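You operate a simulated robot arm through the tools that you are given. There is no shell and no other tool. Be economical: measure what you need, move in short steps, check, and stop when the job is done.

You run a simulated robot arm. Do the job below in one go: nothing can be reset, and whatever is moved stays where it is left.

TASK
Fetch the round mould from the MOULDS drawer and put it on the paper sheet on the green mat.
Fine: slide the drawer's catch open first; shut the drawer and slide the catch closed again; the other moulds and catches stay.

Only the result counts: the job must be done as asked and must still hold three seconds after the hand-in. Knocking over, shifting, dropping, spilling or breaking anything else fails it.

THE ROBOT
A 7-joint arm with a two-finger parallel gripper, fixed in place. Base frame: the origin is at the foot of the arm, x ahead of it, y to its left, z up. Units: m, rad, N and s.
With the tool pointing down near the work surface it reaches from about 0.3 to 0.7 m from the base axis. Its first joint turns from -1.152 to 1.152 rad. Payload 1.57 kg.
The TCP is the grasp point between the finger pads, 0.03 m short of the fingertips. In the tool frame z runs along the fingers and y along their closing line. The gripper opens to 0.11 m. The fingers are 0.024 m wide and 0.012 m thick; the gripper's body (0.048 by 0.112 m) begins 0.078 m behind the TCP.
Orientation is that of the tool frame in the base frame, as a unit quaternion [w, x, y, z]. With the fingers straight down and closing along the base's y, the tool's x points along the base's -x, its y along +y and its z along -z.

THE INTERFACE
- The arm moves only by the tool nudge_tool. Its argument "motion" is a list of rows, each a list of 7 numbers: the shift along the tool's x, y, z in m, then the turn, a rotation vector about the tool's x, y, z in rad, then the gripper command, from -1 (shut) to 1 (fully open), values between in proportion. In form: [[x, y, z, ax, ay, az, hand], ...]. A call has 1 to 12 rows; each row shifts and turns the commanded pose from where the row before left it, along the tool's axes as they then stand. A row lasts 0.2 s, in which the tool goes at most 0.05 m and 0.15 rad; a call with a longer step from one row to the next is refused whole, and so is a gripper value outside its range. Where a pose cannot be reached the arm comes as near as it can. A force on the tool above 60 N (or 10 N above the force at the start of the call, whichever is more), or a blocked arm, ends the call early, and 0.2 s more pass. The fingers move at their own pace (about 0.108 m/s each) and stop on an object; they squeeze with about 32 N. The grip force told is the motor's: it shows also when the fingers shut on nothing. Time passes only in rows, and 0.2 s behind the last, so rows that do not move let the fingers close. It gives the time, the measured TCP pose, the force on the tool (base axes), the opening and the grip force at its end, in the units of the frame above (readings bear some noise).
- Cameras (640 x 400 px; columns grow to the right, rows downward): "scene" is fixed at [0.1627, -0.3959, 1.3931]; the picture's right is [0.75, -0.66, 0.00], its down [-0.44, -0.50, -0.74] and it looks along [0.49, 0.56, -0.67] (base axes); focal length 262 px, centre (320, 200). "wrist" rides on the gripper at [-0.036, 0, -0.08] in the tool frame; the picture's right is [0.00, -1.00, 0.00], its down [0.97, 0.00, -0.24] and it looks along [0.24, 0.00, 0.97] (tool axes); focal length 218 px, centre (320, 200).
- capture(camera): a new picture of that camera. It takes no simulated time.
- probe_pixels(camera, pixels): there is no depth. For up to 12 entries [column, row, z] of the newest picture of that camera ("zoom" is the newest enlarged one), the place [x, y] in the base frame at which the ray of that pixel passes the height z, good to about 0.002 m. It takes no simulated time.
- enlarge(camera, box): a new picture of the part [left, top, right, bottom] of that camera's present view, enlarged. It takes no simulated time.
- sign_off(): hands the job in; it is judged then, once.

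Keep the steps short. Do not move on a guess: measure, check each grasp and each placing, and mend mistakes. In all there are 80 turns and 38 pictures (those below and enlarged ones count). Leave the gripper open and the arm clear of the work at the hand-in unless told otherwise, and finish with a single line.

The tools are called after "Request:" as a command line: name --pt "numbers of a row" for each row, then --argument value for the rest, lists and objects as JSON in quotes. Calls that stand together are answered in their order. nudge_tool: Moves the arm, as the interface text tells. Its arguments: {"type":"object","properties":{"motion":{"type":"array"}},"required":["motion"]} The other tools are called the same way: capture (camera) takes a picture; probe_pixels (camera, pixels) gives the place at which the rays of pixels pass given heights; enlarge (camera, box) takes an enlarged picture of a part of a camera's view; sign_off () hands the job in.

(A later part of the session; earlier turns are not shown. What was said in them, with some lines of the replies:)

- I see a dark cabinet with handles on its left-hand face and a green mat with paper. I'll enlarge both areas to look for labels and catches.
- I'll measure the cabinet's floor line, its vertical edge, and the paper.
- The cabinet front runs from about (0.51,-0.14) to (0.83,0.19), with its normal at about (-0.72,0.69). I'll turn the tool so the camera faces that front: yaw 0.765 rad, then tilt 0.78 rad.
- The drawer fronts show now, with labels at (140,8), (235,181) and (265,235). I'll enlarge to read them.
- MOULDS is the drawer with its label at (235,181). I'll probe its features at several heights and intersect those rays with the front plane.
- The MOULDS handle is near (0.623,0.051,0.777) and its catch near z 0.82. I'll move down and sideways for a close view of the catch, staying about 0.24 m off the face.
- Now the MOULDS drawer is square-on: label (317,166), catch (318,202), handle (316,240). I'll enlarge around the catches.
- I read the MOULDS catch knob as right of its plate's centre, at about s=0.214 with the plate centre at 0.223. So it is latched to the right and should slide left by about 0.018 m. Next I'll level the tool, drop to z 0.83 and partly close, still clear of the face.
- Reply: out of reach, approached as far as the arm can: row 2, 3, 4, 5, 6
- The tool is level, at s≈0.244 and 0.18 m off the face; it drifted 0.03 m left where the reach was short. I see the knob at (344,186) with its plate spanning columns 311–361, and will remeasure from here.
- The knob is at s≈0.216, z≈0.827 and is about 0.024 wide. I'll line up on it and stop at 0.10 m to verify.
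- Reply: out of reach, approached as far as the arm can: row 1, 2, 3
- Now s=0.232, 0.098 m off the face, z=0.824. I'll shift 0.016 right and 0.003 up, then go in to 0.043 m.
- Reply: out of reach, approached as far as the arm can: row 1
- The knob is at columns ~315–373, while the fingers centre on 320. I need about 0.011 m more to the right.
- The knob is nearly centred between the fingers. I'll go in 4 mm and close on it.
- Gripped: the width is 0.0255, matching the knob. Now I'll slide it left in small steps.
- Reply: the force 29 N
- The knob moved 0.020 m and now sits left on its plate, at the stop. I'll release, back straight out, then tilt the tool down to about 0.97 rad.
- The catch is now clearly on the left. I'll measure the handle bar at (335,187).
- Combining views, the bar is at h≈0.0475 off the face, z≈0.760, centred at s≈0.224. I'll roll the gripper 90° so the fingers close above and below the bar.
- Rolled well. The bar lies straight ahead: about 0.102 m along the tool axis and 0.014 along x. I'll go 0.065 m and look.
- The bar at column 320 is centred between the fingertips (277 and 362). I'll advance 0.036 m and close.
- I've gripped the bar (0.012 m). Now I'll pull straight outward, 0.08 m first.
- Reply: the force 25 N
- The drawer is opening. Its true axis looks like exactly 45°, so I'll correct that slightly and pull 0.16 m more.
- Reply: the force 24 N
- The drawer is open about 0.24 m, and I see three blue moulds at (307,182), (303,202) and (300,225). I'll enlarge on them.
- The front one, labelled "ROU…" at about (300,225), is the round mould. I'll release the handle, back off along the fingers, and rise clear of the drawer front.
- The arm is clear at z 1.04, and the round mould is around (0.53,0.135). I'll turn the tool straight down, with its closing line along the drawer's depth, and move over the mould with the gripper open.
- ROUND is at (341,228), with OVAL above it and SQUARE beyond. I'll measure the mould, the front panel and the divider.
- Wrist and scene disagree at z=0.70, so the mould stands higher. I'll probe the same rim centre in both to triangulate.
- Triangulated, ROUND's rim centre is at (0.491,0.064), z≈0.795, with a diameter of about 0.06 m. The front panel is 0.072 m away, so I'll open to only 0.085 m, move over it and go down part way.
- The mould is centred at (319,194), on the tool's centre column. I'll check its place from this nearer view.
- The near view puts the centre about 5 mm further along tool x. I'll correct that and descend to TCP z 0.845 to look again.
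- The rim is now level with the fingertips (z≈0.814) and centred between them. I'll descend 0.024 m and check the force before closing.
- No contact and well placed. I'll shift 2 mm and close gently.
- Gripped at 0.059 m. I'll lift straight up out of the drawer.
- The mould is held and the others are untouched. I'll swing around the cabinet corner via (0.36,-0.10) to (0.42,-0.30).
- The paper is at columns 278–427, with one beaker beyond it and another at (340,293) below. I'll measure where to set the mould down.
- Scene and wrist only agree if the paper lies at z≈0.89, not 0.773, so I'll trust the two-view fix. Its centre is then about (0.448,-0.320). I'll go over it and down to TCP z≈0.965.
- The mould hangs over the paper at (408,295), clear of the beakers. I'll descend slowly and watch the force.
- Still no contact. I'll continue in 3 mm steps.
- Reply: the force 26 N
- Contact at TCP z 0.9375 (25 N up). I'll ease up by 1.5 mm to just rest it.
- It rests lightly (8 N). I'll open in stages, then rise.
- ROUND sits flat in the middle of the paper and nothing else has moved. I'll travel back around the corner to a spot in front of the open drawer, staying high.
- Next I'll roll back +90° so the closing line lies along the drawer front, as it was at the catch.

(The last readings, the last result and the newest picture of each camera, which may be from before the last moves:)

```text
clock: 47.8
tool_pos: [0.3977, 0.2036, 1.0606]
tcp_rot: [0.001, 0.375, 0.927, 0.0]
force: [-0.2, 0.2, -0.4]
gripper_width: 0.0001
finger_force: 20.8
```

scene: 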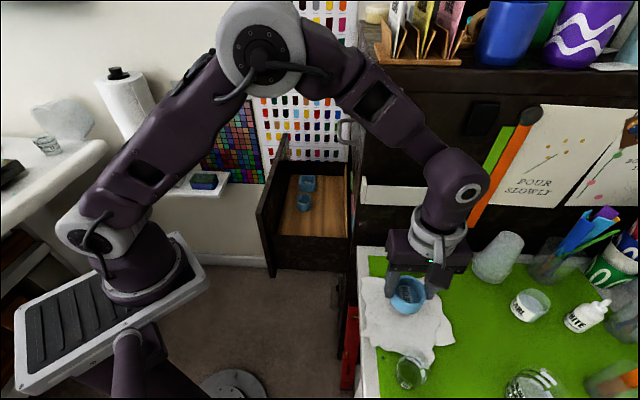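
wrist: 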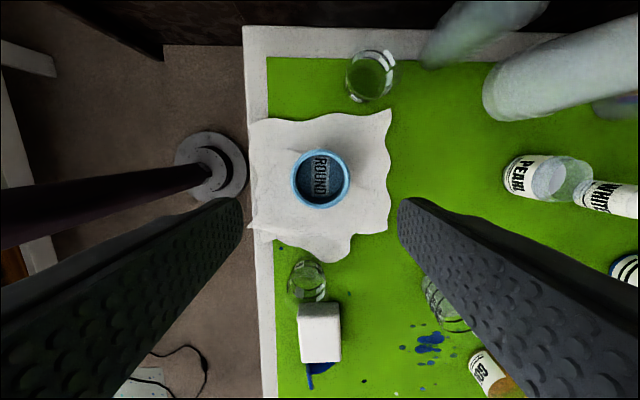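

Now I'll tilt toward the drawer front (0.97 rad) and lower to TCP z≈0.905, with fingers shut, as a pusher just ahead of the panel.

Request:
nudge_tool --pt "0 0 0 0 -0.121 0 -1" --pt "0 0 0 0 -0.121 0 -1" --pt "0 0 0 0 -0.121 0 -1" --pt "0 0 0 0 -0.121 0 -1" --pt "0 0 0 0 -0.121 0 -1" --pt "0 0 0 0 -0.121 0 -1" --pt "0 0 0 0 -0.121 0 -1" --pt "0 0 0 0 -0.121 0 -1" --pt "0.032 0 0.022 0 0 0 -1" --pt "0.032 0 0.022 0 0 0 -1" --pt "0.032 0 0.022 0 0 0 -1" --pt "0.032 0 0.022 0 0 0 -1"

Request:
capture --camera "wrist"

```text
clock: 50.4
tool_pos: [0.4203, 0.2216, 0.9218]
tcp_rot: [0.431, 0.33, 0.821, -0.177]
force: [-0.1, 0.2, 0.1]
gripper_width: 0.0
finger_force: 20.9
out of reach, approached as far as the arm can: row 11, 12
```

```text
5 pictures are left
```

wrist: 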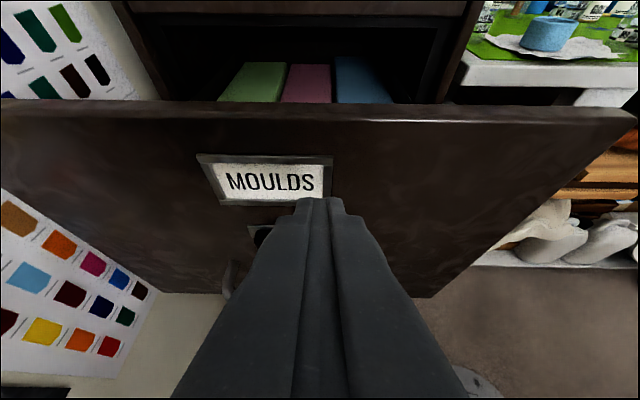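

The shut fingertips are 0.05 m ahead of the panel, just right of the label. I'll shift 0.03 m right to bare panel and push in along the drawer axis, most of the way.

Request:
nudge_tool --pt "-0.011 -0.015 0.0165 0 0 0 -1" --pt "-0.011 -0.015 0.0165 0 0 0 -1" --pt "-0.0113 0 0.0165 0 0 0 -1" --pt "-0.0113 0 0.0165 0 0 0 -1" --pt "-0.0113 0 0.0165 0 0 0 -1" --pt "-0.0113 0 0.0165 0 0 0 -1" --pt "-0.0113 0 0.0165 0 0 0 -1" --pt "-0.0113 0 0.0165 0 0 0 -1" --pt "-0.0113 0 0.0165 0 0 0 -1" --pt "-0.0113 0 0.0165 0 0 0 -1" --pt "-0.0113 0 0.0165 0 0 0 -1" --pt "0 0 0 0 0 0 -1"

```text
clock: 53.0
tool_pos: [0.5777, 0.0709, 0.9479]
tcp_rot: [0.434, 0.33, 0.82, -0.174]
force: [-0.2, -0.4, -0.6]
gripper_width: 0.0
finger_force: 21.8
out of reach, approached as far as the arm can: row 1, 2, 7, 9
```

The tool rose to z 0.948 on the way, so the tips are close to the panel's top edge. I'll check with a picture before pushing on.

Request:
capture --camera "wrist"

```text
4 pictures are left
```

wrist: 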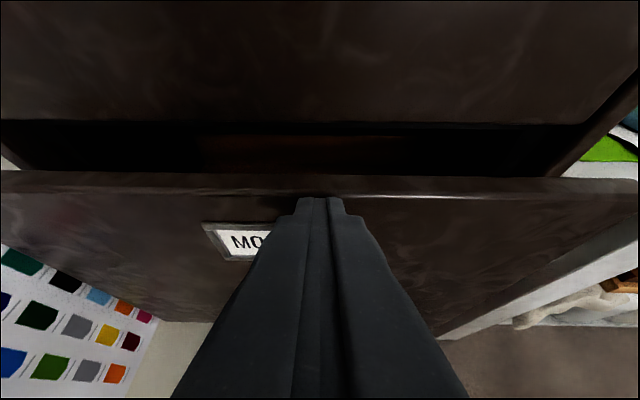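

The tips push just under the panel's top edge. I'll back off 15 mm, lower 40 mm, then push the rest of the way.

Request:
nudge_tool --pt "0.0085 0 -0.0124 0 0 0 -1" --pt "0.0165 -0.005 0.0113 0 0 0 -1" --pt "0.0165 -0.005 0.0113 0 0 0 -1" --pt "-0.0102 0 0.0148 0 0 0 -1" --pt "-0.0102 0 0.0148 0 0 0 -1" --pt "-0.0102 0 0.0148 0 0 0 -1" --pt "-0.0102 0 0.0148 0 0 0 -1" --pt "-0.0085 0 0.0124 0 0 0 -1" --pt "0 0 0 0 0 0 -1"

```text
clock: 54.9
tool_pos: [0.618, 0.0242, 0.9062]
tcp_rot: [0.427, 0.327, 0.826, -0.17]
force: [-11.1, 8.2, 4.9]
gripper_width: 0.0
finger_force: 21.4
stopped in row 9: the force on the tool passed its limit (the readings are from after the stop); the commanded pose is now the measured one
```

The push ended on the force limit, at a position matching the shut drawer. I'll back off, move in line with the catch, level the tool and look.

Request:
nudge_tool --pt "0.017 0 -0.0247 0 0 0 -1" --pt "0.017 0 -0.0247 0 0 0 -1" --pt "0.021 0.015 0.014 0 0 0 -0.5" --pt "0.021 0.015 0.014 0 0 0 0" --pt "0.021 0.015 0.014 0 0 0 0" --pt "0 0 0 0 -0.12 0 0" --pt "0 0 0 0 -0.12 0 0" --pt "0 0 0 0 -0.12 0 0" --pt "0 0 0 0 -0.12 0 0" --pt "0 0 0 0 -0.13 0 0" --pt "0 0 0 0 0 0 0"

Request:
capture --camera "wrist"

```text
clock: 57.3
tool_pos: [0.6048, 0.0976, 0.8299]
tcp_rot: [0.657, 0.261, 0.658, -0.26]
force: [0.6, -0.4, 0.3]
gripper_width: 0.0549
finger_force: 0.1
```

```text
3 pictures are left
```

wrist: 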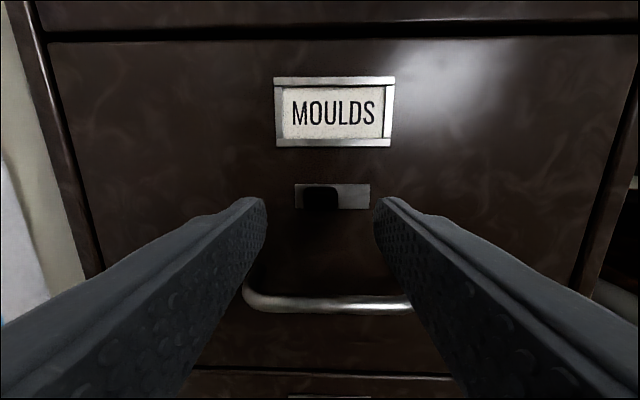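

The drawer looks flush, as it did before opening. The knob is at column 320, centred between the fingers. I'll advance 0.056 m and lower 5 mm, then close.

Request:
nudge_tool --pt "0.005 0 0.018 0 0 0 0" --pt "0 0 0.02 0 0 0 0" --pt "0 0 0.017 0 0 0 0" --pt "0 0 0 0 0 0 0" --pt "0 0 0 0 0 0 -0.5" --pt "0 0 0 0 0 0 -0.8" --pt "0 0 0 0 0 0 -1" --pt "0 0 0 0 0 0 -1"

```text
clock: 59.1
tool_pos: [0.6457, 0.0598, 0.826]
tcp_rot: [0.656, 0.261, 0.658, -0.26]
force: [-1.8, -5.1, 0.5]
gripper_width: 0.0259
finger_force: 37.3
```

The knob is gripped at 0.0259 m, within 1 mm of where I released it. I'll press in slightly and slide it right by 0.021 m.

Request:
nudge_tool --pt "0 0 0.003 0 0 0 -1" --pt "0 -0.006 0 0 0 0 -1" --pt "0 -0.006 0 0 0 0 -1" --pt "0 -0.006 0 0 0 0 -1" --pt "0 -0.004 0 0 0 0 -1" --pt "0 0 0 0 0 0 -1"

```text
clock: 60.5
tool_pos: [0.6342, 0.0449, 0.8255]
tcp_rot: [0.657, 0.259, 0.66, -0.256]
force: [23.0, 30.8, -8.8]
gripper_width: 0.0259
finger_force: 37.1
```

The knob is back at s≈0.2157 (originally 0.215) and pressing on its end stop. I'll release, back straight out and look.

Request:
nudge_tool --pt "0 0.001 -0.002 0 0 0 -1" --pt "0 0 0 0 0 0 -0.3" --pt "0 0 0 0 0 0 0" --pt "0 0 0 0 0 0 0" --pt "0 0 -0.02 0 0 0 0" --pt "0 0 -0.03 0 0 0 0" --pt "0 0 -0.03 0 0 0 0.3" --pt "0 0 -0.02 0 0 0 0.5" --pt "0 0 0 0 0 0 0.5"

Request:
capture --camera "wrist"

```text
clock: 62.5
tool_pos: [0.5749, 0.1215, 0.822]
tcp_rot: [0.657, 0.261, 0.658, -0.261]
force: [-0.2, -1.1, 0.4]
gripper_width: 0.0826
finger_force: 0.0
out of reach, approached as far as the arm can: row 7, 8
```

```text
2 pictures are left
```

wrist: 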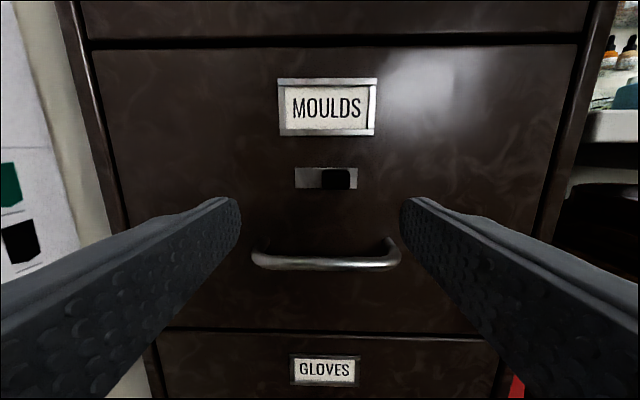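

The knob is back on the right of its plate, at 0.66 of its width versus 0.67 at the start, and the drawer is flush. I'll tilt down and rise clear, with the gripper open.

Request:
nudge_tool --pt "0 0 0 0 0.12 0 1" --pt "0 0 0 0 0.12 0 1" --pt "0 0 0 0 0.12 0 1" --pt "0 0 0 0 0.12 0 1" --pt "0 0 0 0 0.12 0 1" --pt "-0.01 0 -0.04 0 0 0 1" --pt "-0.01 0 -0.04 0 0 0 1" --pt "-0.02 0 -0.04 0 0 0 1" --pt "-0.03 0 -0.03 0 0 0 1" --pt "-0.03 0 -0.03 0 0 0 1" --pt "0 0 0 0 0 0 1"

Request:
capture --camera "scene"

```text
clock: 64.9
tool_pos: [0.508, 0.1814, 1.0041]
tcp_rot: [0.433, 0.326, 0.823, -0.172]
force: [0.1, -0.3, -1.0]
gripper_width: 0.1099
finger_force: 0.1
```

```text
1 pictures are left
```

scene: 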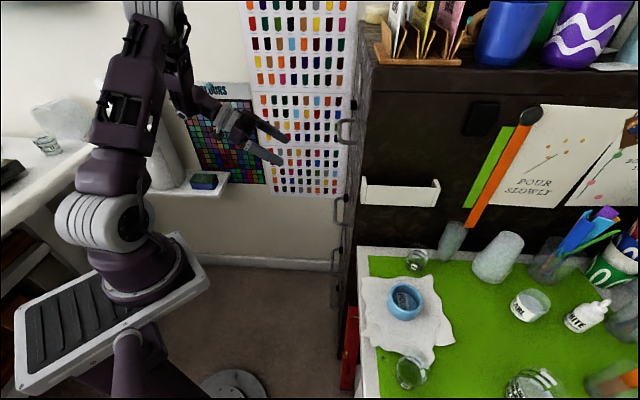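

The mould is on the paper, and the drawer handle is back at its starting pixel. I'll use the last picture to compare the drawer face with the view from the start.

Request:
enlarge --camera "scene" --box '[300, 60, 420, 330]'

```text
1.48 times, centred on (360, 195) of scene
```

zoom: 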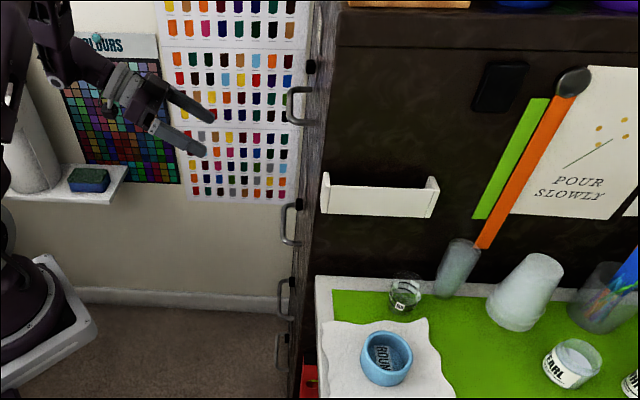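

The drawer front matches the starting view, the mould rests on the paper and the arm is clear, so I'm handing in.

Request:
sign_off

```text
The job is handed in.
```

The round mould is on the paper sheet, and the MOULDS drawer is shut with its catch slid closed again; the other moulds and catches were left alone.
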